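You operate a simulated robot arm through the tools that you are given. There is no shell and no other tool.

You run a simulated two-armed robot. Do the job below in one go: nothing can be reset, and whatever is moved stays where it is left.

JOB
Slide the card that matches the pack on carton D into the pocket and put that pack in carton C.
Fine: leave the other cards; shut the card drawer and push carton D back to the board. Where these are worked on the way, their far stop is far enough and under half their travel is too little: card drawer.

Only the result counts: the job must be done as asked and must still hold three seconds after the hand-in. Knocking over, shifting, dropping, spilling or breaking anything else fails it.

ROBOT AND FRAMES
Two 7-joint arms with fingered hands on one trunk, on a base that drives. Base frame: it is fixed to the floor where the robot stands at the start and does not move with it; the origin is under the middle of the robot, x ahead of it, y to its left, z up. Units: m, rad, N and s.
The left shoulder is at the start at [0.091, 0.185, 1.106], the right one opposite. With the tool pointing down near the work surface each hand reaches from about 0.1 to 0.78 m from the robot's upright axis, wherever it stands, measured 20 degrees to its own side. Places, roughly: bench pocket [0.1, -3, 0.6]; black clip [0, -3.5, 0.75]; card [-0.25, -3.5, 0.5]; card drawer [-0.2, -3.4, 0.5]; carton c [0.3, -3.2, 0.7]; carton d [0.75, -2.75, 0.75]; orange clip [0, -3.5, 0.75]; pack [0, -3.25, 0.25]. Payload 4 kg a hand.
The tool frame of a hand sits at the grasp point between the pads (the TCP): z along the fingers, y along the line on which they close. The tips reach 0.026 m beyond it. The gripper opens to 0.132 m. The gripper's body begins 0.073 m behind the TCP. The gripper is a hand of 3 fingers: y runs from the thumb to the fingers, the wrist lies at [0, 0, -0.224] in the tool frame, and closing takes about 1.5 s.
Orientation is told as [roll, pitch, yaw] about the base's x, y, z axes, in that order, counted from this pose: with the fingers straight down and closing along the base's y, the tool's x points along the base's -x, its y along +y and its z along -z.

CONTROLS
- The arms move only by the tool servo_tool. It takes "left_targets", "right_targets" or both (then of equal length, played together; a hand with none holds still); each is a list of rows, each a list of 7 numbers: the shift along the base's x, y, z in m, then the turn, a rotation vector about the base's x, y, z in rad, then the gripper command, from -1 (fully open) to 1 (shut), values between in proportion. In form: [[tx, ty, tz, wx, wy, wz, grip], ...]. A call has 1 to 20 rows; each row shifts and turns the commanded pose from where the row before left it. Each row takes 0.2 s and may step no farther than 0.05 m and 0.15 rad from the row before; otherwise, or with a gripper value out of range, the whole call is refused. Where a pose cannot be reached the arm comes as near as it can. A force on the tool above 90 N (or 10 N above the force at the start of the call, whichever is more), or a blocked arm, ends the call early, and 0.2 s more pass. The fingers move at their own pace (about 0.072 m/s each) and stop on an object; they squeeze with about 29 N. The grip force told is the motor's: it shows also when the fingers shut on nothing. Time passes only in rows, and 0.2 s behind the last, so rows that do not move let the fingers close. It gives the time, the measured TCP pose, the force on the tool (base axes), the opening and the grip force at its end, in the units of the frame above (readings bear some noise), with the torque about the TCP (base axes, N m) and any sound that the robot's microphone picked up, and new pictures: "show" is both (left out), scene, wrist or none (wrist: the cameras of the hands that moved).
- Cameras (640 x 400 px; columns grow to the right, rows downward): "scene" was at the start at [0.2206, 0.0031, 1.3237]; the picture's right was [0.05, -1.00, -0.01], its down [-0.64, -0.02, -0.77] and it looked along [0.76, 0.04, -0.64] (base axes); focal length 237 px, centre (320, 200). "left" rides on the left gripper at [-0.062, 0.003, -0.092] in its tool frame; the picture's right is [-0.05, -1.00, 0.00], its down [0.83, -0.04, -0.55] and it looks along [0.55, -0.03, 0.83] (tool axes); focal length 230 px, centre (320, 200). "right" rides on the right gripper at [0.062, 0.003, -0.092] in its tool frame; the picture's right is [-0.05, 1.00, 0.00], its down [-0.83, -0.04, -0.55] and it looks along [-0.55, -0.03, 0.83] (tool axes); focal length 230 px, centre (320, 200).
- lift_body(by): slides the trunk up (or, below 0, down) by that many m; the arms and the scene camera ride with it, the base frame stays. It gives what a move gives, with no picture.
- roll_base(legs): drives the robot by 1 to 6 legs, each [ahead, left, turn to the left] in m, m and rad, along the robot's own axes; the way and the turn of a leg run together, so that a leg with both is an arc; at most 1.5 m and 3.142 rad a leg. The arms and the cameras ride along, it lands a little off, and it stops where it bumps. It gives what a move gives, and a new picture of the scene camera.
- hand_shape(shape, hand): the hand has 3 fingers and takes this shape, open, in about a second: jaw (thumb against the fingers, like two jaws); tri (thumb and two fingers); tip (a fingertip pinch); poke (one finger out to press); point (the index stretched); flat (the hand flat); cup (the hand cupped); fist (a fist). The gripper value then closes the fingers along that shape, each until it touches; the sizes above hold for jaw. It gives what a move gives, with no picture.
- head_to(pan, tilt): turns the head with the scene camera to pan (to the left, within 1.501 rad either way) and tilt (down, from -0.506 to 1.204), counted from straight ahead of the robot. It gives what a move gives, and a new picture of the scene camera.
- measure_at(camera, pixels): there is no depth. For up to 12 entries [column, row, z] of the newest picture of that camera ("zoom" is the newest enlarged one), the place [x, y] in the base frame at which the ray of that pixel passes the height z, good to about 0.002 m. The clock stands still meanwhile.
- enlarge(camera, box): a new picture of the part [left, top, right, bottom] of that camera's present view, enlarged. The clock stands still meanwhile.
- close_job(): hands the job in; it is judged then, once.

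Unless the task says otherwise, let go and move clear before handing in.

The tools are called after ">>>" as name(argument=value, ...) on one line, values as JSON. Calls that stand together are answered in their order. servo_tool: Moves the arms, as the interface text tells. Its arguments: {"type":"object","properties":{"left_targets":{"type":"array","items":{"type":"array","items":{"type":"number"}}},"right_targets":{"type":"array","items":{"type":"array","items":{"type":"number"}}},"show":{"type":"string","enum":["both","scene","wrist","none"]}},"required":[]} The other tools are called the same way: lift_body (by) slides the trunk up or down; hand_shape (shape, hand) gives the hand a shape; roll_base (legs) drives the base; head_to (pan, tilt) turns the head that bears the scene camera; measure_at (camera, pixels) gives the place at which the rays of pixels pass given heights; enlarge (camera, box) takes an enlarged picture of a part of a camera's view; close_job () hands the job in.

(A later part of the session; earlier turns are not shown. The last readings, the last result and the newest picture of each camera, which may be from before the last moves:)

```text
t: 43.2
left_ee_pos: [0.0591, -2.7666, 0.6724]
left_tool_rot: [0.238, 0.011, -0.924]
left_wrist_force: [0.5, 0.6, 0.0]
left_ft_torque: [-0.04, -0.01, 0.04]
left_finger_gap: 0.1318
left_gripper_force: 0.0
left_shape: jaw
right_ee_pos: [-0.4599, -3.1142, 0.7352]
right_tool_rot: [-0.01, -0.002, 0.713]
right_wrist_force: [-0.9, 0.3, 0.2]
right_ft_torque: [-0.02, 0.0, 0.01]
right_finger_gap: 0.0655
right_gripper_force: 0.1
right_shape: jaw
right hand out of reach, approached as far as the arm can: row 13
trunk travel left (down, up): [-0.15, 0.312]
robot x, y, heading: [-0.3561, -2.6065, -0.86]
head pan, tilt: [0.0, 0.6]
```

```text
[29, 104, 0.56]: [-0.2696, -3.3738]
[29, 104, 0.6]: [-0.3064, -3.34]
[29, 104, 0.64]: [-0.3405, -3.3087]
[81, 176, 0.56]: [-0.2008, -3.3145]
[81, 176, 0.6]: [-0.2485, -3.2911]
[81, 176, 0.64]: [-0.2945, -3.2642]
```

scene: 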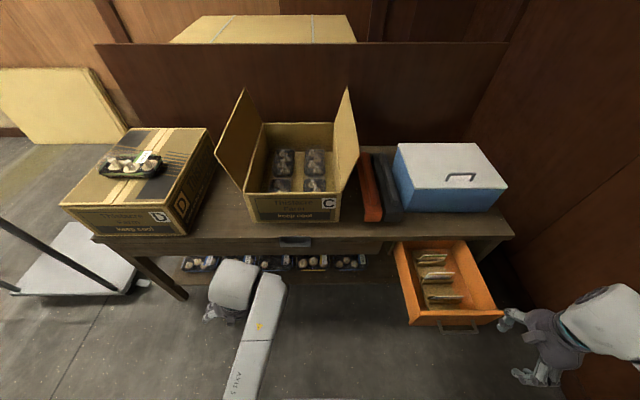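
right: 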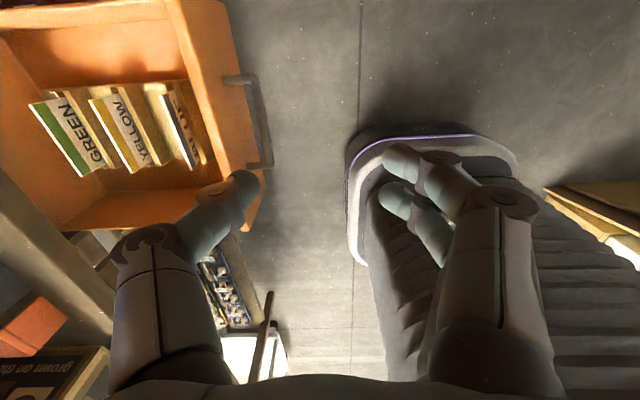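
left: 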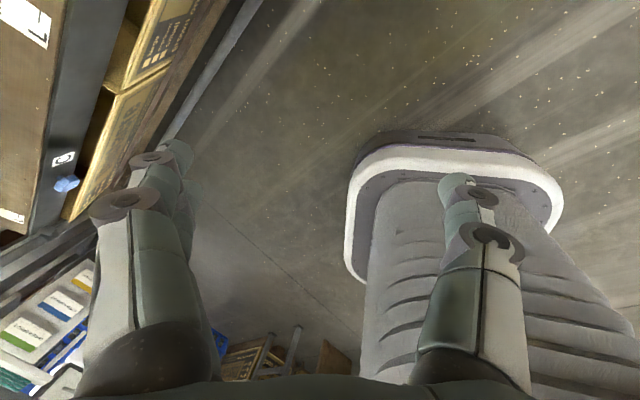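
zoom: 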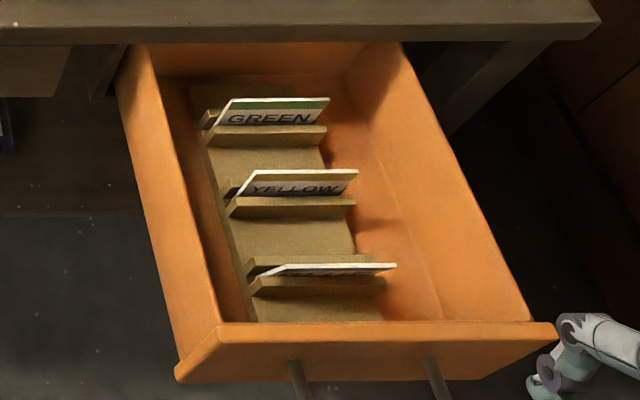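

>>> measure_at(camera="zoom", pixels=[[329, 97, 0.54], [329, 97, 0.56], [329, 97, 0.58], [329, 97, 0.6], [329, 97, 0.62], [231, 98, 0.54], [231, 98, 0.56], [231, 98, 0.58], [231, 98, 0.6], [231, 98, 0.62]])

>>> measure_at(camera="right", pixels=[[29, 104, 0.54], [29, 104, 0.58], [81, 176, 0.54], [81, 176, 0.58], [160, 80, 0.54], [205, 155, 0.54], [90, 98, 0.54], [133, 172, 0.54]])

```text
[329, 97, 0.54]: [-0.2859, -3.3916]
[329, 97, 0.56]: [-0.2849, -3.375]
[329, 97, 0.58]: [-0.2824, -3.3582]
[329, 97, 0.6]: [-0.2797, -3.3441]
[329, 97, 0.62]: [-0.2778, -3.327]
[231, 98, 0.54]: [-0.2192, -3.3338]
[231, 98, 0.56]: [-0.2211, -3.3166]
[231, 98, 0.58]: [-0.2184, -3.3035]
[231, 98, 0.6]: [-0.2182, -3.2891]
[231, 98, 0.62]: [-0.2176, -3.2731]
```

```text
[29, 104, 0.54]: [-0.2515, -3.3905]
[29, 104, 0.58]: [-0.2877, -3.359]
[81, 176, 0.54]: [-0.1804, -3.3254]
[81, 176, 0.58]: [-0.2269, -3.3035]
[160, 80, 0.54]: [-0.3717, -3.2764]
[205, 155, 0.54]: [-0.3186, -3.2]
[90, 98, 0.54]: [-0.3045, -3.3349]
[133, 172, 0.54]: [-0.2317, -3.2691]
```

GREEN's top edge is found at z ≈ 0.575 from (-0.283,-3.362) to (-0.219,-3.307). I check the card's lean via its lower visible corner and enlarge the wrist view.

>>> enlarge(camera="right", box=[0, 60, 240, 210])

```text
2.67 times, centred on (120, 135) of right
```

zoom: 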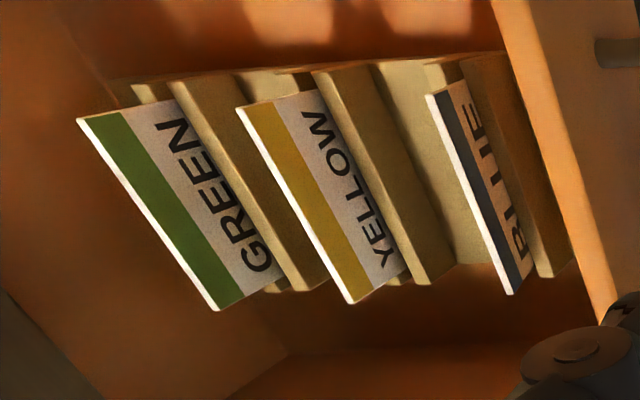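

>>> measure_at(camera="zoom", pixels=[[278, 276, 0.52], [278, 276, 0.54], [278, 276, 0.56], [172, 98, 0.52], [172, 98, 0.54], [172, 98, 0.56], [172, 80, 0.54], [172, 80, 0.56]])

>>> enlarge(camera="scene", box=[420, 245, 480, 275])

```text
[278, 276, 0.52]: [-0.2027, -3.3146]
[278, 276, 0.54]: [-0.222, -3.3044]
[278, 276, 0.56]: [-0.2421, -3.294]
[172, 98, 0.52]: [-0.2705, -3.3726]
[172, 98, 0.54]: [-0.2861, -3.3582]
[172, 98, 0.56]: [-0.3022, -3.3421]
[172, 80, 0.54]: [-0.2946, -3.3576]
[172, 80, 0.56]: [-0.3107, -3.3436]
```

```text
10.67 times, centred on (450, 260) of scene
```

zoom: 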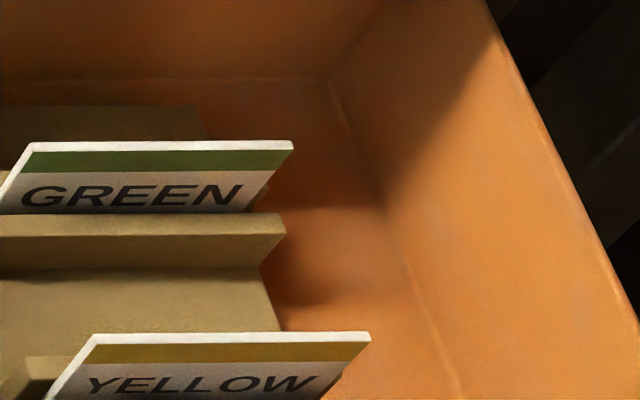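

The card stands nearly upright, about 0.085 m wide and exposed some 0.035 m above the lip, close to the bench edge. I need the bench edge exactly, so I enlarge it in both views.

>>> enlarge(camera="scene", box=[420, 220, 480, 260])

>>> measure_at(camera="zoom", pixels=[[320, 200, 0.65]])

>>> enlarge(camera="right", box=[0, 160, 160, 340])

```text
10.00 times, centred on (450, 240) of scene
```

zoom: 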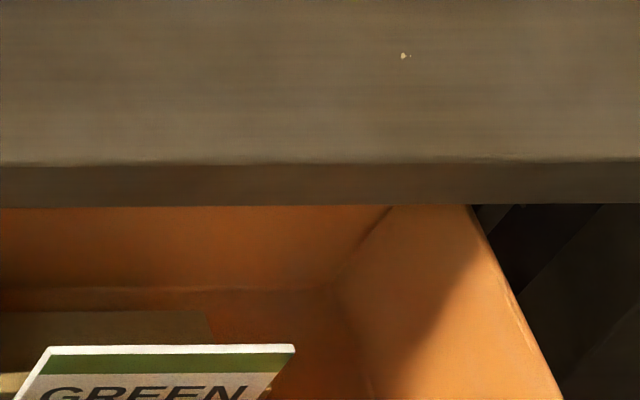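

```text
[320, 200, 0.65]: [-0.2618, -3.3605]
```

```text
2.22 times, centred on (80, 250) of right
```

zoom: 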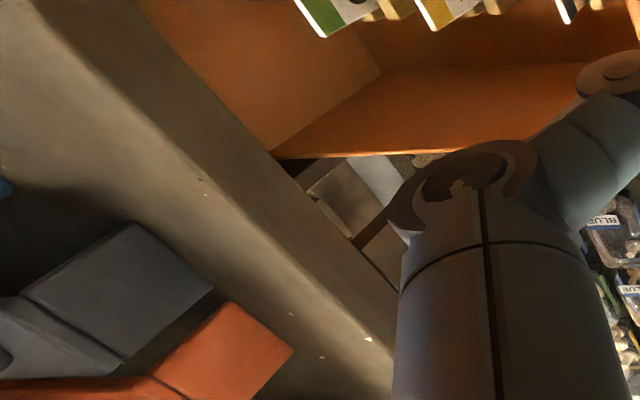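

>>> measure_at(camera="zoom", pixels=[[200, 180, 0.6], [200, 180, 0.64], [200, 180, 0.66], [270, 152, 0.6], [270, 152, 0.62], [270, 152, 0.64]])

>>> measure_at(camera="scene", pixels=[[450, 236.3, 0.64], [450, 236.3, 0.66], [450, 236.3, 0.68], [450, 240.5, 0.6], [450, 240.5, 0.62], [450, 240.5, 0.64]])

```text
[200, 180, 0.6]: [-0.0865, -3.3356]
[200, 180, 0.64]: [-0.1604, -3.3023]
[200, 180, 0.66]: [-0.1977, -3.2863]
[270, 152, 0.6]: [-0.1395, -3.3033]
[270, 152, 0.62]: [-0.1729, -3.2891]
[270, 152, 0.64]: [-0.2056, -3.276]
```

```text
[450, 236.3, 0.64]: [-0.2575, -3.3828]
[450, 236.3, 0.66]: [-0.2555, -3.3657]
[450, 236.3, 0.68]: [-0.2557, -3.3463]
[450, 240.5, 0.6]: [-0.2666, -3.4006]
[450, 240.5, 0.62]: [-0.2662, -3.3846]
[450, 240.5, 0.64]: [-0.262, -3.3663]
```

Bench slab is z 0.61–0.642 with front edge only ~0.03 m beyond the GREEN card plane. I check where the drawer's back wall is (scene (440,248.5)) to judge whether it is truly at the stop.

>>> measure_at(camera="scene", pixels=[[440, 248.5, 0.5], [440, 248.5, 0.51], [418, 310.5, 0.6], [500, 310.5, 0.6], [418, 310.5, 0.59], [458, 250, 0.5]])

>>> servo_tool(right_targets=[[0.025, -0.025, 0.0, 0, 0, 0, 0], [0.025, -0.025, 0.0, 0, 0, 0, 0], [0.025, -0.025, 0.0, 0, 0, 0, 0], [0, 0, 0, 0, 0, 0, 0]], show="wrist")

```text
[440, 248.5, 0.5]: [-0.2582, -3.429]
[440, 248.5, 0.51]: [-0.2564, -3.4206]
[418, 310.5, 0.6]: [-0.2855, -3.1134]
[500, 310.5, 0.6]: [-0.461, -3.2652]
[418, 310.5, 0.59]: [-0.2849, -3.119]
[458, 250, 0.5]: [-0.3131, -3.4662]
```

```text
t: 44.2
left_ee_pos: [0.0582, -2.7671, 0.6718]
left_tool_rot: [0.237, 0.012, -0.925]
left_wrist_force: [0.4, 0.3, -0.2]
left_ft_torque: [0.02, 0.01, -0.01]
left_finger_gap: 0.132
left_gripper_force: 0.1
left_shape: jaw
right_ee_pos: [-0.3865, -3.1889, 0.7358]
right_tool_rot: [0.0, 0.002, 0.713]
right_wrist_force: [0.4, -0.1, -0.8]
right_ft_torque: [0.0, -0.01, -0.02]
right_finger_gap: 0.0654
right_gripper_force: 0.1
right_shape: jaw
trunk travel left (down, up): [-0.15, 0.312]
robot x, y, heading: [-0.3485, -2.6099, -0.86]
head pan, tilt: [0.0, 0.6]
```

right: 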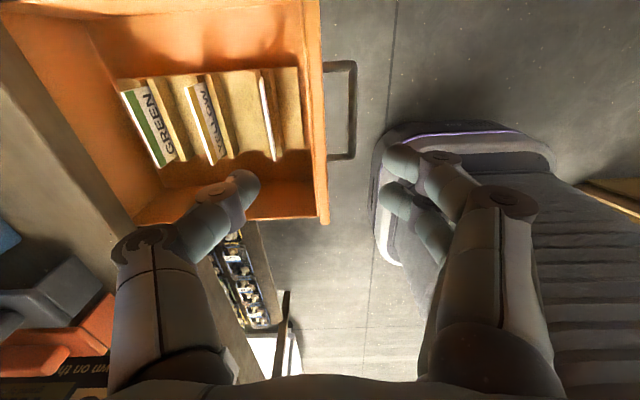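

The drawer back wall is at only 0.04 m inside the bench, so it is at its stop. I try the "tip" shape to see whether the pinch is slimmer for the card.

>>> hand_shape(hand="right", shape="tip")

>>> enlarge(camera="right", box=[0, 0, 640, 400])

```text
t: 45.1
left_ee_pos: [0.0595, -2.7667, 0.6739]
left_tool_rot: [0.238, 0.013, -0.925]
left_wrist_force: [0.5, -0.6, -0.2]
left_ft_torque: [-0.01, 0.0, -0.01]
left_finger_gap: 0.1318
left_gripper_force: 0.1
left_shape: jaw
right_ee_pos: [-0.3861, -3.1889, 0.7345]
right_tool_rot: [-0.002, 0.003, 0.711]
right_wrist_force: [0.1, -0.6, 0.3]
right_ft_torque: [0.0, -0.01, 0.06]
right_finger_gap: 0.1322
right_gripper_force: 0.0
right_shape: tip
trunk travel left (down, up): [-0.15, 0.312]
robot x, y, heading: [-0.3495, -2.6106, -0.857]
head pan, tilt: [0.0, 0.6]
```

```text
1.00 times, centred on (320, 200) of right (not enlarged: the box is as wide or as high as the picture)
```

zoom: 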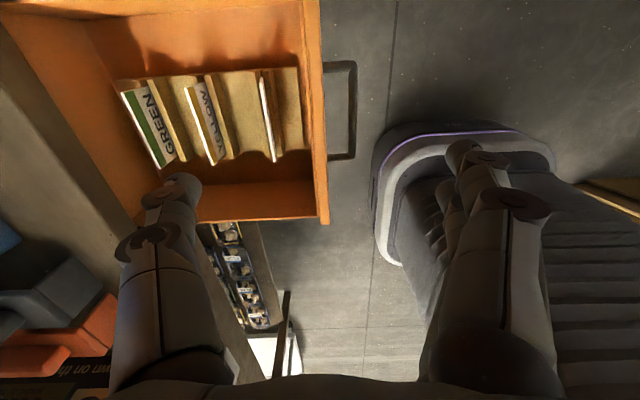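

>>> servo_tool(right_targets=[[0, 0, 0.0, 0, 0, 0, 0.5], [0, 0, 0.0, 0, 0, 0, 0.7], [0, 0, 0.0, 0, 0, 0, 0.7], [0, 0, 0.0, 0, 0, 0, 0.7], [0, 0, 0.0, 0, 0, 0, 0.7], [0, 0, 0.0, 0, 0, 0, 0.7]], show="wrist")

```text
t: 46.5
left_ee_pos: [0.0587, -2.7667, 0.6725]
left_tool_rot: [0.239, 0.013, -0.926]
left_wrist_force: [-0.3, 0.5, 0.1]
left_ft_torque: [-0.01, 0.02, -0.01]
left_finger_gap: 0.132
left_gripper_force: 0.1
left_shape: jaw
right_ee_pos: [-0.3862, -3.1892, 0.7354]
right_tool_rot: [0.0, 0.001, 0.711]
right_wrist_force: [0.5, -0.4, 0.5]
right_ft_torque: [0.01, 0.01, -0.02]
right_finger_gap: 0.0201
right_gripper_force: 0.1
right_shape: tip
trunk travel left (down, up): [-0.15, 0.312]
robot x, y, heading: [-0.35, -2.6094, -0.856]
head pan, tilt: [0.0, 0.6]
```

right: 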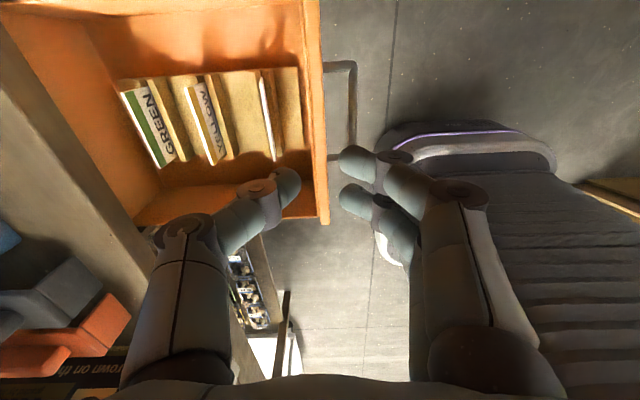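

"tip" hooks the fingers much like "jaw" (thumb knuckle at (185,225) far outside), which would bump the bench slab behind the card. I try "tri" and look at it nearly closed.

>>> hand_shape(hand="right", shape="tri")

>>> servo_tool(right_targets=[[0, 0, 0.0, 0, 0, 0, 0.5], [0, 0, 0.0, 0, 0, 0, 0.8], [0, 0, 0.0, 0, 0, 0, 0.8], [0, 0, 0.0, 0, 0, 0, 0.8], [0, 0, 0.0, 0, 0, 0, 0.8], [0, 0, 0.0, 0, 0, 0, 0.8]], show="wrist")

>>> hand_shape(hand="right", shape="flat")

>>> servo_tool(right_targets=[[0, 0, 0.0, 0, 0, 0, 0.0], [0, 0, 0.0, 0, 0, 0, 0.5], [0, 0, 0.0, 0, 0, 0, 0.5], [0, 0, 0.0, 0, 0, 0, 0.5], [0, 0, 0.0, 0, 0, 0, 0.5], [0, 0, 0.0, 0, 0, 0, 0.5]], show="both")

```text
t: 47.4
left_ee_pos: [0.0594, -2.7672, 0.6727]
left_tool_rot: [0.237, 0.012, -0.923]
left_wrist_force: [-0.5, -0.7, 0.0]
left_ft_torque: [-0.01, 0.0, 0.01]
left_finger_gap: 0.1319
left_gripper_force: 0.0
left_shape: jaw
right_ee_pos: [-0.3869, -3.1895, 0.7352]
right_tool_rot: [0.0, 0.002, 0.711]
right_wrist_force: [-0.5, -0.6, -1.2]
right_ft_torque: [-0.05, -0.01, 0.01]
right_finger_gap: 0.132
right_gripper_force: 0.1
right_shape: tri
trunk travel left (down, up): [-0.15, 0.312]
robot x, y, heading: [-0.3497, -2.6124, -0.858]
head pan, tilt: [0.0, 0.6]
```

```text
t: 48.8
left_ee_pos: [0.0593, -2.7657, 0.6733]
left_tool_rot: [0.237, 0.011, -0.926]
left_wrist_force: [-0.1, 0.5, 0.1]
left_ft_torque: [0.02, -0.02, -0.03]
left_finger_gap: 0.1319
left_gripper_force: 0.0
left_shape: jaw
right_ee_pos: [-0.3866, -3.1889, 0.7344]
right_tool_rot: [0.001, 0.002, 0.711]
right_wrist_force: [0.0, -0.4, -0.1]
right_ft_torque: [-0.02, -0.03, -0.02]
right_finger_gap: 0.0136
right_gripper_force: 0.0
right_shape: tri
trunk travel left (down, up): [-0.15, 0.312]
robot x, y, heading: [-0.3533, -2.6079, -0.855]
head pan, tilt: [0.0, 0.6]
```

right: 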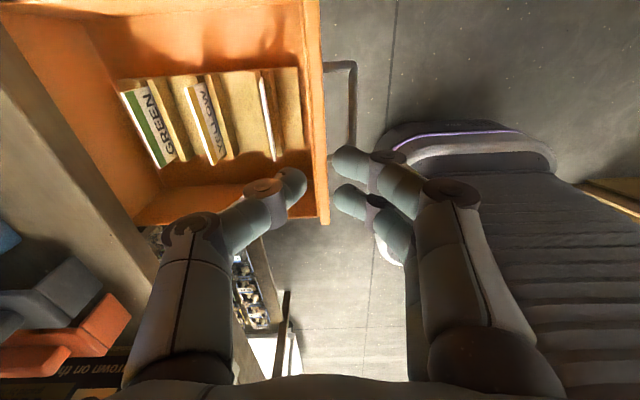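

```text
t: 49.7
left_ee_pos: [0.0595, -2.7666, 0.673]
left_tool_rot: [0.238, 0.011, -0.924]
left_wrist_force: [0.1, -0.1, 0.2]
left_ft_torque: [-0.02, -0.02, 0.03]
left_finger_gap: 0.1318
left_gripper_force: 0.0
left_shape: jaw
right_ee_pos: [-0.3854, -3.1885, 0.7344]
right_tool_rot: [-0.001, 0.001, 0.709]
right_wrist_force: [0.2, 0.3, -0.1]
right_ft_torque: [0.0, 0.01, -0.01]
right_finger_gap: 0.0001
right_gripper_force: 0.1
right_shape: flat
trunk travel left (down, up): [-0.15, 0.312]
robot x, y, heading: [-0.3478, -2.6088, -0.858]
head pan, tilt: [0.0, 0.6]
```

```text
t: 51.1
left_ee_pos: [0.0594, -2.7659, 0.6732]
left_tool_rot: [0.237, 0.012, -0.925]
left_wrist_force: [-0.3, 0.2, 0.1]
left_ft_torque: [0.0, 0.0, -0.02]
left_finger_gap: 0.1318
left_gripper_force: 0.1
left_shape: jaw
right_ee_pos: [-0.3856, -3.1888, 0.7346]
right_tool_rot: [0.002, 0.001, 0.71]
right_wrist_force: [0.3, -0.7, -0.1]
right_ft_torque: [-0.02, 0.01, 0.02]
right_finger_gap: 0.0001
right_gripper_force: 0.0
right_shape: flat
trunk travel left (down, up): [-0.15, 0.312]
robot x, y, heading: [-0.3507, -2.6118, -0.863]
head pan, tilt: [0.0, 0.6]
```

scene: 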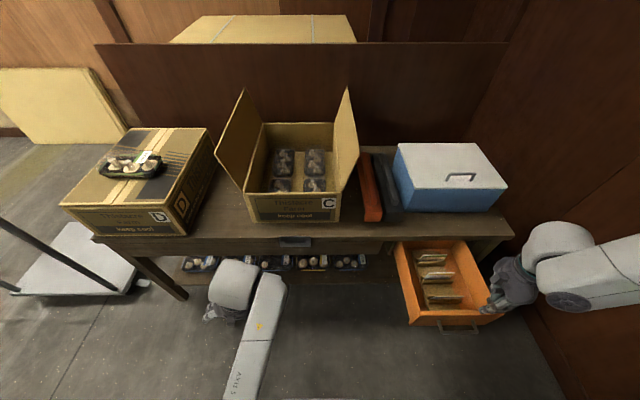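
right: 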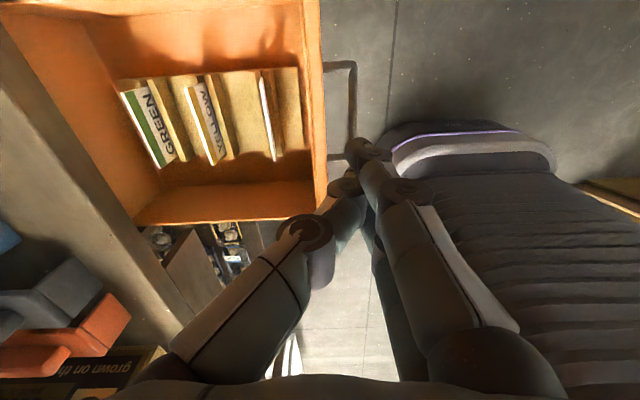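

"flat" brings the fingers together straight; not a pinch I can open. I measure the drawer's inner walls beside the GREEN card to judge gripping the card by its side edges instead.

>>> measure_at(camera="right", pixels=[[180, 221, 0.6], [180, 221, 0.59], [240, 220, 0.6], [180, 190, 0.51], [240, 186, 0.51], [60, 30, 0.6], [122, 92, 0.575], [160, 167, 0.575], [127, 90, 0.575], [280, 20, 0.6]])

>>> enlarge(camera="right", box=[40, 0, 340, 240])

```text
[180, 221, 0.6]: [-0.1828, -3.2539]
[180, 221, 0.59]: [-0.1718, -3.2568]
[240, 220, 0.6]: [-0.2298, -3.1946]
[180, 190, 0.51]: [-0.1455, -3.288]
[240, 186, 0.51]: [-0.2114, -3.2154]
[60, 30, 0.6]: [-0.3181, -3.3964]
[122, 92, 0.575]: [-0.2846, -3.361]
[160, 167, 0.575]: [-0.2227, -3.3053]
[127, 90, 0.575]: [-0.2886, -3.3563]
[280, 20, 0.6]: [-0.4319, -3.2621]
```

```text
1.67 times, centred on (190, 120) of right
```

zoom: 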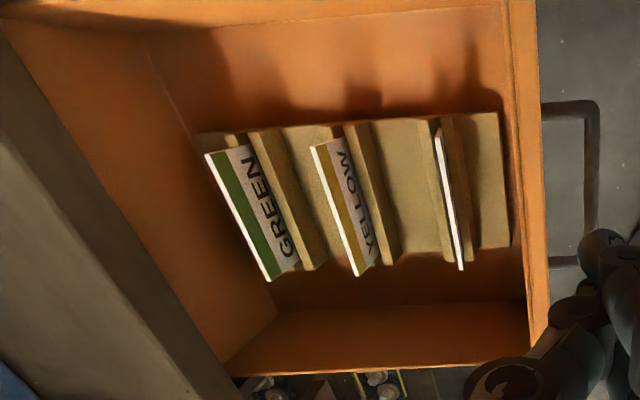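

The inner walls are 0.108 m left and 0.09 m right of the card's centre, so gripping the card by its side edges with a tilted hand is feasible. Before that I look closely at the pocket (scene (295,242)).

>>> hand_shape(hand="right", shape="jaw")

>>> enlarge(camera="scene", box=[270, 225, 320, 260])

>>> enlarge(camera="left", box=[0, 0, 640, 400])

```text
t: 52.0
left_ee_pos: [0.0597, -2.7669, 0.6723]
left_tool_rot: [0.236, 0.012, -0.925]
left_wrist_force: [0.6, -0.8, 0.3]
left_ft_torque: [-0.03, 0.01, 0.01]
left_finger_gap: 0.1319
left_gripper_force: 0.1
left_shape: jaw
right_ee_pos: [-0.3861, -3.1893, 0.7351]
right_tool_rot: [0.0, 0.001, 0.711]
right_wrist_force: [-1.3, 0.3, -0.9]
right_ft_torque: [-0.02, -0.01, -0.03]
right_finger_gap: 0.132
right_gripper_force: 0.0
right_shape: jaw
trunk travel left (down, up): [-0.15, 0.312]
robot x, y, heading: [-0.3501, -2.6072, -0.858]
head pan, tilt: [0.0, 0.6]
```

```text
11.43 times, centred on (295, 242) of scene
```

zoom: 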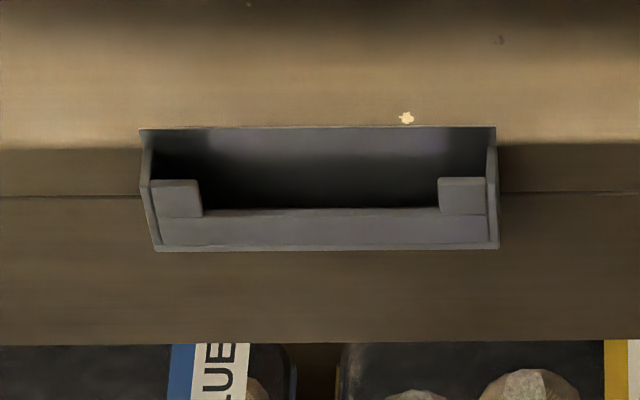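

```text
1.00 times, centred on (320, 200) of left (not enlarged: the box is as wide or as high as the picture)
```

zoom: 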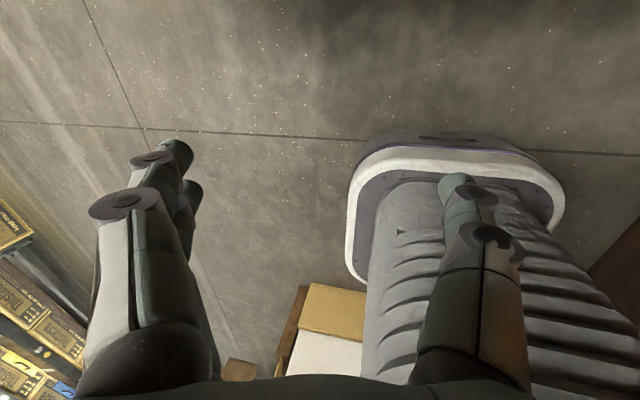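

The pocket is a U-shaped holder on the bench front: back plate (zoom row 127), side walls, front corner tabs (175,195),(462,195) and a low front lip, open on top. I measure it.

>>> measure_at(camera="scene", pixels=[[279.3, 235.7, 0.645], [310.4, 235.6, 0.645], [279.3, 235.7, 0.635], [310.4, 235.6, 0.635], [280.1, 240.25, 0.63], [309.6, 240.1, 0.63], [280.1, 240.25, 0.64], [309.6, 240.1, 0.64], [280.8, 246.4, 0.59], [310.5, 246.1, 0.59]])

```text
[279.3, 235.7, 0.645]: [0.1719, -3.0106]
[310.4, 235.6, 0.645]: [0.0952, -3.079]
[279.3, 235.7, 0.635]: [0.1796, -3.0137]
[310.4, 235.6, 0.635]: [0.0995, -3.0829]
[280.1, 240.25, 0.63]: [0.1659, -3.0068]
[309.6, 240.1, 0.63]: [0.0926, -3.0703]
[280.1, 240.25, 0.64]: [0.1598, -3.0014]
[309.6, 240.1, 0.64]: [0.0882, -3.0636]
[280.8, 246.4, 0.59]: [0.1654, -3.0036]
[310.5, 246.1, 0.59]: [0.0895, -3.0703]
```

The pocket is about 0.103 m wide, centred near (0.13,-3.04) at the bench edge. Now I turn the right hand back so it closes sideways (thumb right, fingers left) over the drawer, shifting slightly ahead.

>>> servo_tool(right_targets=[[0.005, -0.006, 0, 0, 0, -0.1428, -1], [0.005, -0.006, 0, 0, 0, -0.1428, -1], [0.005, -0.006, 0, 0, 0, -0.1428, -1], [0.005, -0.006, 0, 0, 0, -0.1428, -1], [0.005, -0.006, 0, 0, 0, -0.1428, -1], [0.005, -0.006, 0, 0, 0, -0.1428, -1], [0.005, -0.006, 0, 0, 0, -0.1428, -1], [0.005, -0.006, 0, 0, 0, -0.1428, -1], [0.005, -0.006, 0, 0, 0, -0.1428, -1], [0.005, -0.006, 0, 0, 0, -0.1428, -1], [0.005, -0.006, 0, 0, 0, -0.1428, -1], [0, 0, 0, 0, 0, 0, -1]], show="wrist")

```text
t: 54.6
left_ee_pos: [0.06, -2.7677, 0.6728]
left_tool_rot: [0.238, 0.013, -0.925]
left_wrist_force: [0.3, 0.0, -0.6]
left_ft_torque: [-0.01, -0.01, 0.0]
left_finger_gap: 0.1318
left_gripper_force: 0.1
left_shape: jaw
right_ee_pos: [-0.3323, -3.2546, 0.7346]
right_tool_rot: [0.0, 0.002, -0.861]
right_wrist_force: [0.0, 0.4, 0.5]
right_ft_torque: [-0.01, -0.02, 0.03]
right_finger_gap: 0.132
right_gripper_force: 0.0
right_shape: jaw
trunk travel left (down, up): [-0.15, 0.312]
robot x, y, heading: [-0.347, -2.6076, -0.861]
head pan, tilt: [0.0, 0.6]
```

right: 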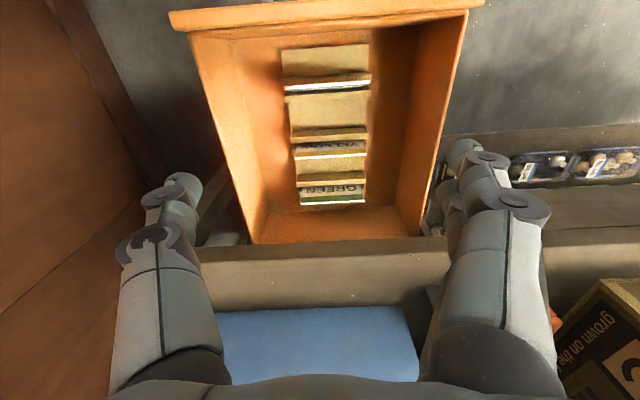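

A clear overhead view: GREEN's top edge runs from (300,205) to (366,202). I measure the cards' ends at z=0.575.

>>> measure_at(camera="right", pixels=[[300, 205, 0.575], [366, 202, 0.575], [294, 158, 0.575], [367, 155, 0.575], [285, 90, 0.575], [371, 86, 0.575], [296, 183, 0.545], [366, 180, 0.545], [415, 237, 0.6], [256, 243, 0.6]])

>>> enlarge(camera="right", box=[260, 40, 400, 240])

```text
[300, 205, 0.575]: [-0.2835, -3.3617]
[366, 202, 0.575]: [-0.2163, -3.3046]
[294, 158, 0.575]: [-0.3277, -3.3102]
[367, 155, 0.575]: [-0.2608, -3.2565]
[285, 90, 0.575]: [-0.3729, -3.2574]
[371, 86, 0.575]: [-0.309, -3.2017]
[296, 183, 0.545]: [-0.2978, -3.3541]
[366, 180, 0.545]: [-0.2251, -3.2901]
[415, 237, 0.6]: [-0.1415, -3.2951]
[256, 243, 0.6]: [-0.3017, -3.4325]
```

```text
2.00 times, centred on (330, 140) of right
```

zoom: 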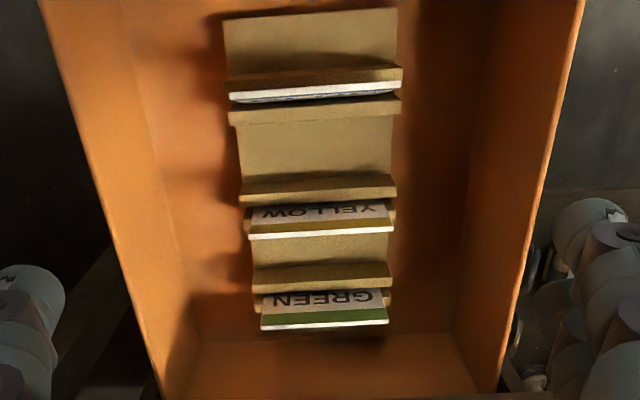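

GREEN is 0.088 m wide centred at (-0.250,-3.333). I pitch the hand 45° (wrist toward me), bringing the fingers to either side above the card with a gap of about 0.106 m.

>>> servo_tool(right_targets=[[0.0123, -0.0114, -0.0124, -0.0992, -0.0854, 0, -0.6], [0.0123, -0.0114, -0.0124, -0.0992, -0.0854, 0, -0.6], [0.0123, -0.0114, -0.0124, -0.0992, -0.0854, 0, -0.6], [0.0123, -0.0114, -0.0124, -0.0992, -0.0854, 0, -0.6], [0.0123, -0.0114, -0.0124, -0.0992, -0.0854, 0, -0.6], [0.0123, -0.0114, -0.0124, -0.0992, -0.0854, 0, -0.6], [0, 0, 0, 0, 0, 0, -0.6]], show="both")

```text
t: 56.2
left_ee_pos: [0.0601, -2.7661, 0.6716]
left_tool_rot: [0.237, 0.011, -0.927]
left_wrist_force: [-0.1, 0.9, 0.2]
left_ft_torque: [0.02, 0.02, -0.01]
left_finger_gap: 0.132
left_gripper_force: 0.0
left_shape: jaw
right_ee_pos: [-0.2574, -3.324, 0.6609]
right_tool_rot: [-0.001, -0.785, -0.861]
right_wrist_force: [0.4, 0.1, 0.2]
right_ft_torque: [0.01, -0.01, -0.01]
right_finger_gap: 0.1056
right_gripper_force: 0.0
right_shape: jaw
trunk travel left (down, up): [-0.15, 0.312]
robot x, y, heading: [-0.3527, -2.6095, -0.862]
head pan, tilt: [0.0, 0.6]
```

scene: 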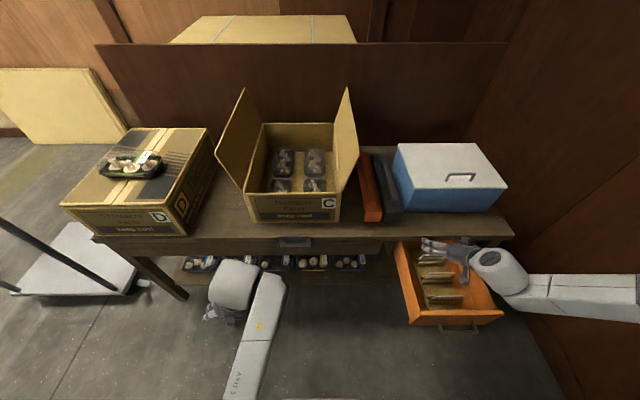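
right: 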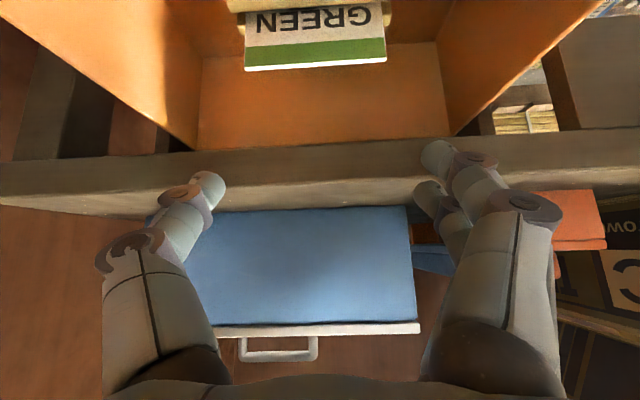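

The hand is centred laterally over GREEN (card columns 245–387, centre 316). I lower 0.05 m and look again.

>>> servo_tool(right_targets=[[0, 0, -0.02, 0, 0, 0, -0.6], [0, 0, -0.02, 0, 0, 0, -0.6], [0, 0, -0.01, 0, 0, 0, -0.6], [0, 0, 0, 0, 0, 0, -0.6]], show="both")

```text
t: 57.2
left_ee_pos: [0.0568, -2.767, 0.6735]
left_tool_rot: [0.239, 0.011, -0.925]
left_wrist_force: [0.1, -0.1, -1.5]
left_ft_torque: [0.01, 0.0, -0.02]
left_finger_gap: 0.1322
left_gripper_force: 0.0
left_shape: jaw
right_ee_pos: [-0.2569, -3.3232, 0.6096]
right_tool_rot: [0.0, -0.784, -0.86]
right_wrist_force: [0.4, -0.5, -0.3]
right_ft_torque: [-0.01, -0.02, 0.0]
right_finger_gap: 0.1059
right_gripper_force: 0.0
right_shape: jaw
trunk travel left (down, up): [-0.15, 0.312]
robot x, y, heading: [-0.3532, -2.6114, -0.856]
head pan, tilt: [0.0, 0.6]
```

scene: 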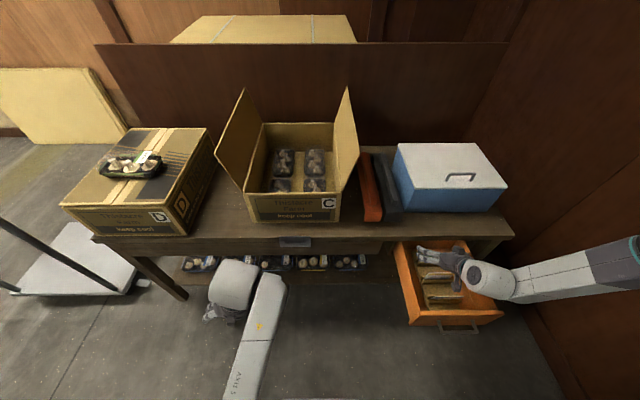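
right: 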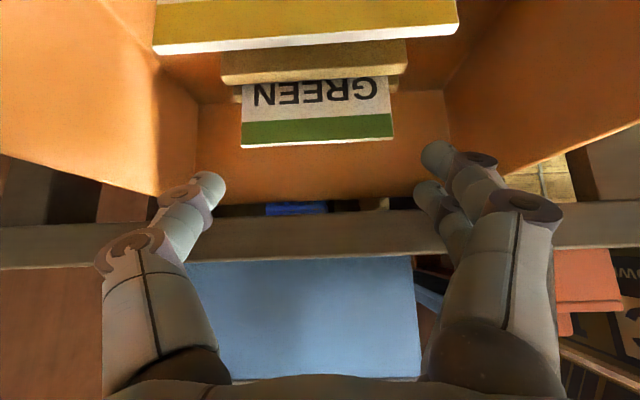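

The card (rows 80–145) sits between thumb (210,185) and fingers (435,175). I move 6 mm ahead and lower to z≈0.583, then look.

>>> servo_tool(right_targets=[[0.002, -0.0023, -0.009, 0, 0, 0, -0.6], [0.002, -0.0023, -0.009, 0, 0, 0, -0.6], [0, 0, -0.008, 0, 0, 0, -0.6], [0, 0, 0, 0, 0, 0, -0.6]], show="wrist")

>>> enlarge(camera="scene", box=[385, 230, 505, 305])

```text
t: 58.2
left_ee_pos: [0.0597, -2.7664, 0.6723]
left_tool_rot: [0.238, 0.012, -0.924]
left_wrist_force: [-0.2, -0.4, -0.6]
left_ft_torque: [0.03, -0.01, -0.02]
left_finger_gap: 0.1321
left_gripper_force: 0.0
left_shape: jaw
right_ee_pos: [-0.2539, -3.3284, 0.5969]
right_tool_rot: [0.001, -0.783, -0.861]
right_wrist_force: [0.2, -0.1, -0.6]
right_ft_torque: [0.01, 0.04, 0.02]
right_finger_gap: 0.1059
right_gripper_force: 0.0
right_shape: jaw
right hand out of reach, approached as far as the arm can: row 2, 3
trunk travel left (down, up): [-0.15, 0.312]
robot x, y, heading: [-0.3467, -2.6104, -0.856]
head pan, tilt: [0.0, 0.6]
```

right: 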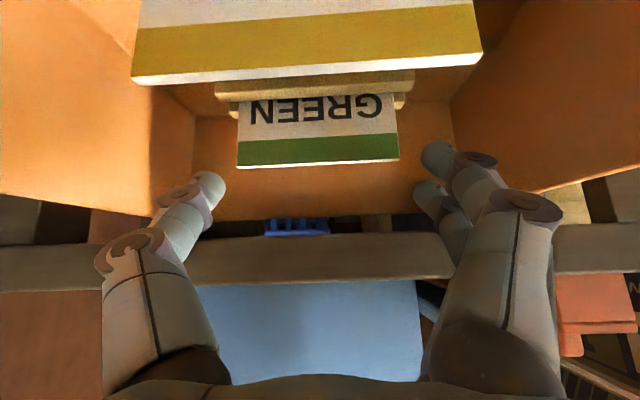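

```text
5.33 times, centred on (445, 268) of scene
```

zoom: 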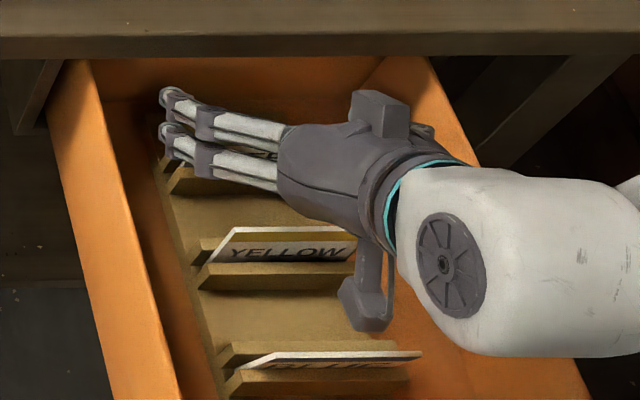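

The arm cannot go lower from here (z 0.597), so I lower the trunk by 0.014 m to bring the hand down.

>>> lift_body(by=-0.014)

>>> servo_tool(right_targets=[[0, 0, 0, 0, 0, 0, -0.6]], show="both")

```text
t: 58.7
left_ee_pos: [0.1188, -2.7196, 0.6572]
left_tool_rot: [0.458, 0.03, -0.987]
left_wrist_force: [0.7, -0.4, 0.4]
left_ft_torque: [0.0, 0.0, 0.01]
left_finger_gap: 0.1322
left_gripper_force: 0.1
left_shape: jaw
right_ee_pos: [-0.255, -3.3274, 0.5788]
right_tool_rot: [0.001, -0.776, -0.859]
right_wrist_force: [0.3, -0.9, -0.7]
right_ft_torque: [0.0, 0.01, -0.03]
right_finger_gap: 0.1057
right_gripper_force: 0.0
right_shape: jaw
trunk travel left (down, up): [-0.138, 0.324]
robot x, y, heading: [-0.3499, -2.6112, -0.858]
head pan, tilt: [0.0, 0.6]
stopped: the arm was blocked; the commanded pose is now the measured one
```

```text
t: 59.1
left_ee_pos: [0.1186, -2.7203, 0.6585]
left_tool_rot: [0.455, 0.028, -0.988]
left_wrist_force: [0.4, -0.1, -0.3]
left_ft_torque: [0.0, -0.01, -0.01]
left_finger_gap: 0.1317
left_gripper_force: 0.0
left_shape: jaw
right_ee_pos: [-0.255, -3.3268, 0.5806]
right_tool_rot: [0.0, -0.779, -0.861]
right_wrist_force: [0.5, 0.0, 0.1]
right_ft_torque: [0.03, 0.0, 0.0]
right_finger_gap: 0.1058
right_gripper_force: 0.2
right_shape: jaw
trunk travel left (down, up): [-0.138, 0.324]
robot x, y, heading: [-0.3496, -2.6101, -0.86]
head pan, tilt: [0.0, 0.6]
```

scene: 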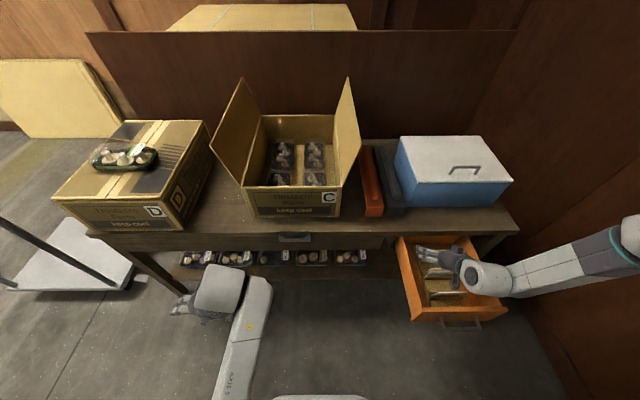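
right: 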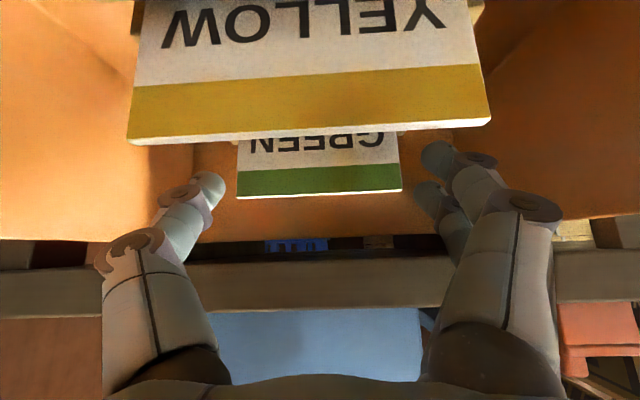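

The hand is now at z 0.581 with GREEN (rows 135–197) between thumb and fingers; the left arm shifted a bit because it was blocked, but touches nothing. I close gently on the card's side edges.

>>> servo_tool(right_targets=[[0, 0, 0, 0, 0, 0, -0.3], [0, 0, 0, 0, 0, 0, -0.2], [0, 0, 0, 0, 0, 0, -0.1], [0, 0, 0, 0, 0, 0, -0.1], [0, 0, 0, 0, 0, 0, -0.1], [0, 0, 0, 0, 0, 0, -0.1]], show="both")

```text
t: 60.5
left_ee_pos: [0.1187, -2.7197, 0.6588]
left_tool_rot: [0.455, 0.027, -0.988]
left_wrist_force: [-0.2, -0.7, -0.5]
left_ft_torque: [-0.01, -0.01, -0.03]
left_finger_gap: 0.1318
left_gripper_force: 0.1
left_shape: jaw
right_ee_pos: [-0.2551, -3.3262, 0.5809]
right_tool_rot: [-0.001, -0.778, -0.86]
right_wrist_force: [-0.5, -1.0, 1.0]
right_ft_torque: [0.04, -0.01, 0.14]
right_finger_gap: 0.0473
right_gripper_force: 29.6
right_shape: jaw
trunk travel left (down, up): [-0.138, 0.324]
robot x, y, heading: [-0.3503, -2.6102, -0.861]
head pan, tilt: [0.0, 0.6]
```

scene: 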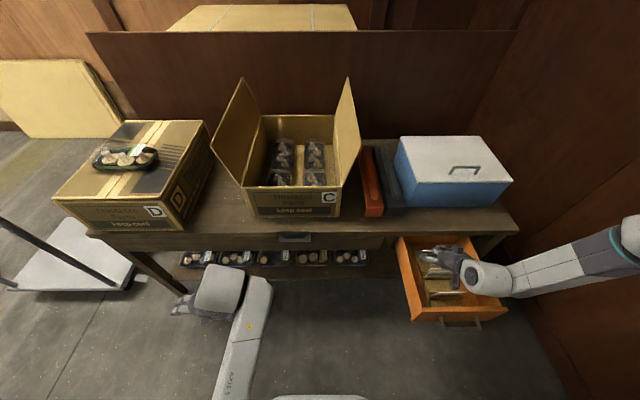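
right: 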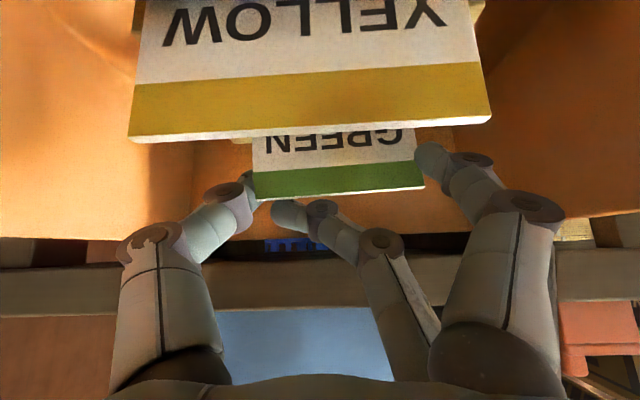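

Index finger and thumb hold GREEN's side edges (contacts at (420,170) and (250,190)); the middle finger passed behind the card. I lift 0.02 m slowly to test the hold.

>>> servo_tool(right_targets=[[0, 0, 0.005, 0, 0, 0, -0.1], [0, 0, 0.005, 0, 0, 0, -0.1], [0, 0, 0.005, 0, 0, 0, -0.1], [0, 0, 0.005, 0, 0, 0, -0.1], [0, 0, 0, 0, 0, 0, -0.1]], show="both")

```text
t: 61.7
left_ee_pos: [0.1196, -2.7192, 0.6581]
left_tool_rot: [0.455, 0.028, -0.988]
left_wrist_force: [1.3, -0.2, 0.4]
left_ft_torque: [0.01, -0.01, -0.01]
left_finger_gap: 0.1321
left_gripper_force: 0.1
left_shape: jaw
right_ee_pos: [-0.2542, -3.3263, 0.6002]
right_tool_rot: [0.003, -0.777, -0.863]
right_wrist_force: [0.2, 1.1, -1.6]
right_ft_torque: [-0.01, 0.07, 0.15]
right_finger_gap: 0.0466
right_gripper_force: 29.8
right_shape: jaw
trunk travel left (down, up): [-0.138, 0.324]
robot x, y, heading: [-0.3506, -2.6096, -0.86]
head pan, tilt: [0.0, 0.6]
```

scene: 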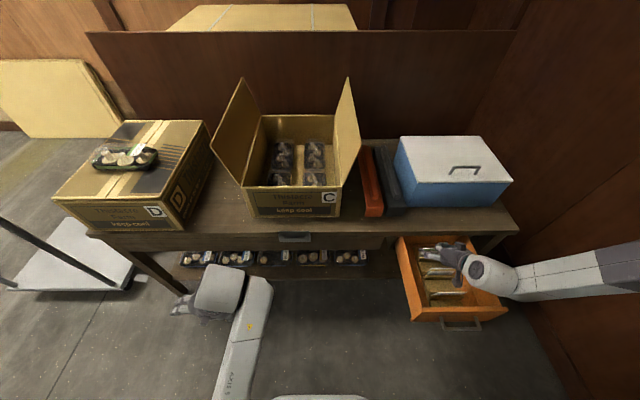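
right: 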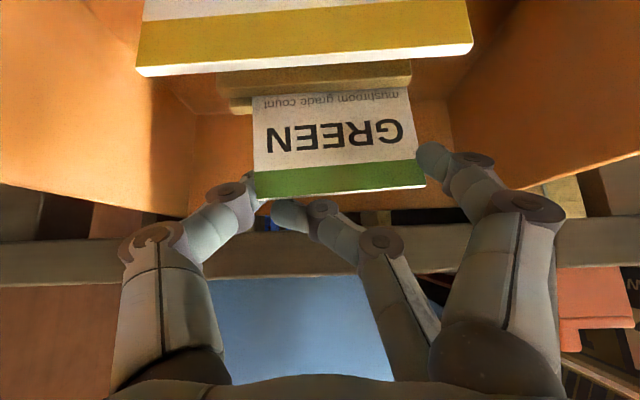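

The card comes up with the hand ("GREEN / mushroom grade count" visible). I lift further with a slight drift toward me to keep the far finger off the bench slab.

>>> servo_tool(right_targets=[[-0.0007, 0.0008, 0.006, 0, 0, 0, -0.1], [-0.0007, 0.0008, 0.006, 0, 0, 0, -0.1], [-0.0007, 0.0008, 0.006, 0, 0, 0, -0.1], [-0.0007, 0.0008, 0.006, 0, 0, 0, -0.1], [0, 0, 0, 0, 0, 0, -0.1]], show="both")

```text
t: 62.9
left_ee_pos: [0.1187, -2.7204, 0.6589]
left_tool_rot: [0.454, 0.028, -0.988]
left_wrist_force: [-0.6, -0.5, 0.5]
left_ft_torque: [0.03, 0.01, 0.04]
left_finger_gap: 0.1318
left_gripper_force: 0.0
left_shape: jaw
right_ee_pos: [-0.26, -3.3236, 0.624]
right_tool_rot: [0.002, -0.779, -0.861]
right_wrist_force: [0.3, 0.4, -0.1]
right_ft_torque: [0.01, 0.0, 0.01]
right_finger_gap: 0.0226
right_gripper_force: 28.7
right_shape: jaw
trunk travel left (down, up): [-0.138, 0.324]
robot x, y, heading: [-0.3535, -2.6084, -0.862]
head pan, tilt: [0.0, 0.6]
```

scene: 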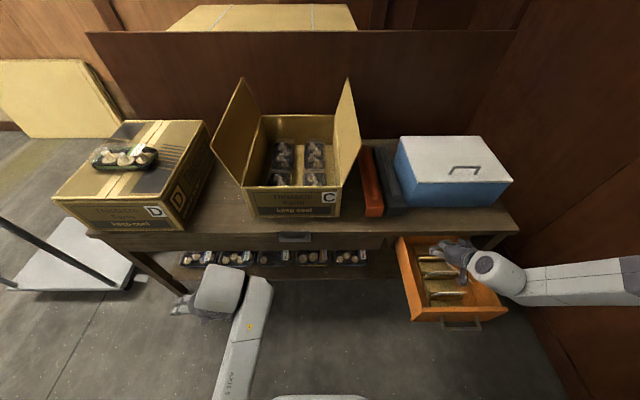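
right: 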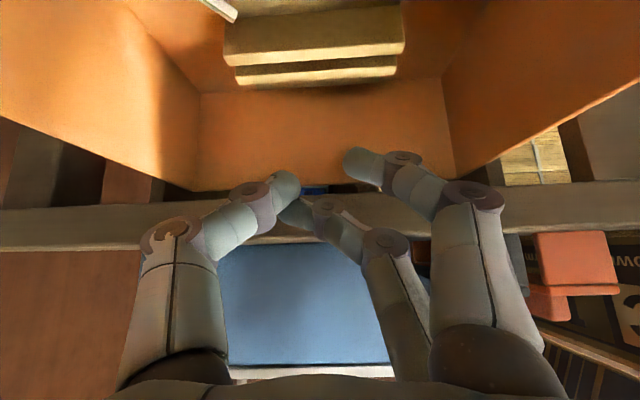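

The card slipped from the fingers; the GREEN slot at wrist (315,50) looks empty and something white is at (222,8). I enlarge to find the card.

>>> enlarge(camera="scene", box=[385, 225, 515, 325])

>>> servo_tool(right_targets=[[-0.01, 0.012, 0.02, 0, 0, 0, -0.1], [-0.01, 0.012, 0.02, 0, 0, 0, -0.3], [0, 0, 0.03, 0, 0, 0, -0.6], [0, 0, 0.03, 0, 0, 0, -1], [0, 0, 0, 0, 0, 0, -1]], show="both")

```text
4.00 times, centred on (450, 275) of scene
```

zoom: 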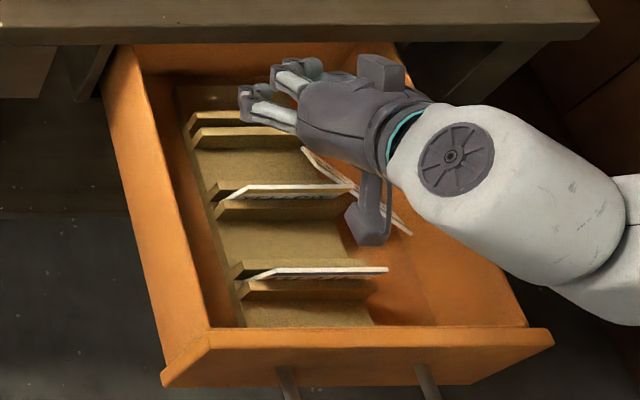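

```text
t: 64.1
left_ee_pos: [0.1191, -2.7203, 0.6589]
left_tool_rot: [0.456, 0.028, -0.987]
left_wrist_force: [-0.1, -0.5, 0.6]
left_ft_torque: [0.01, -0.03, 0.04]
left_finger_gap: 0.1316
left_gripper_force: 0.2
left_shape: jaw
right_ee_pos: [-0.2778, -3.3006, 0.7246]
right_tool_rot: [0.003, -0.777, -0.859]
right_wrist_force: [-0.2, 0.3, 0.3]
right_ft_torque: [0.0, -0.02, 0.03]
right_finger_gap: 0.132
right_gripper_force: 0.1
right_shape: jaw
trunk travel left (down, up): [-0.138, 0.324]
robot x, y, heading: [-0.3514, -2.6125, -0.861]
head pan, tilt: [0.0, 0.6]
```

scene: 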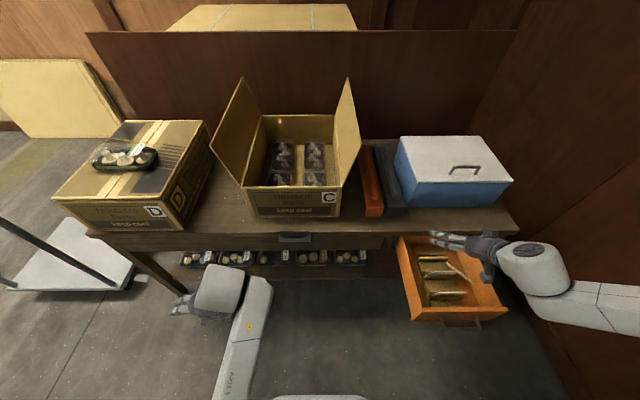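
right: 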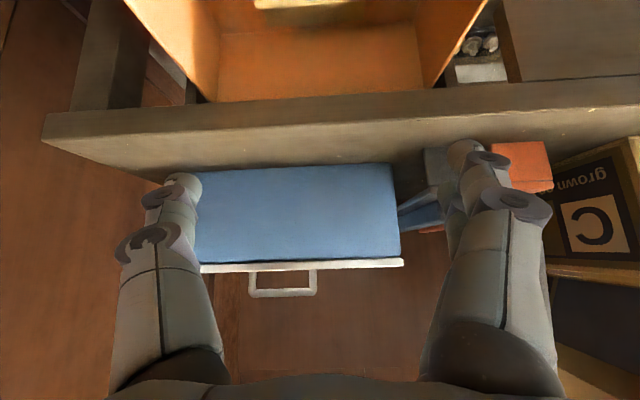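

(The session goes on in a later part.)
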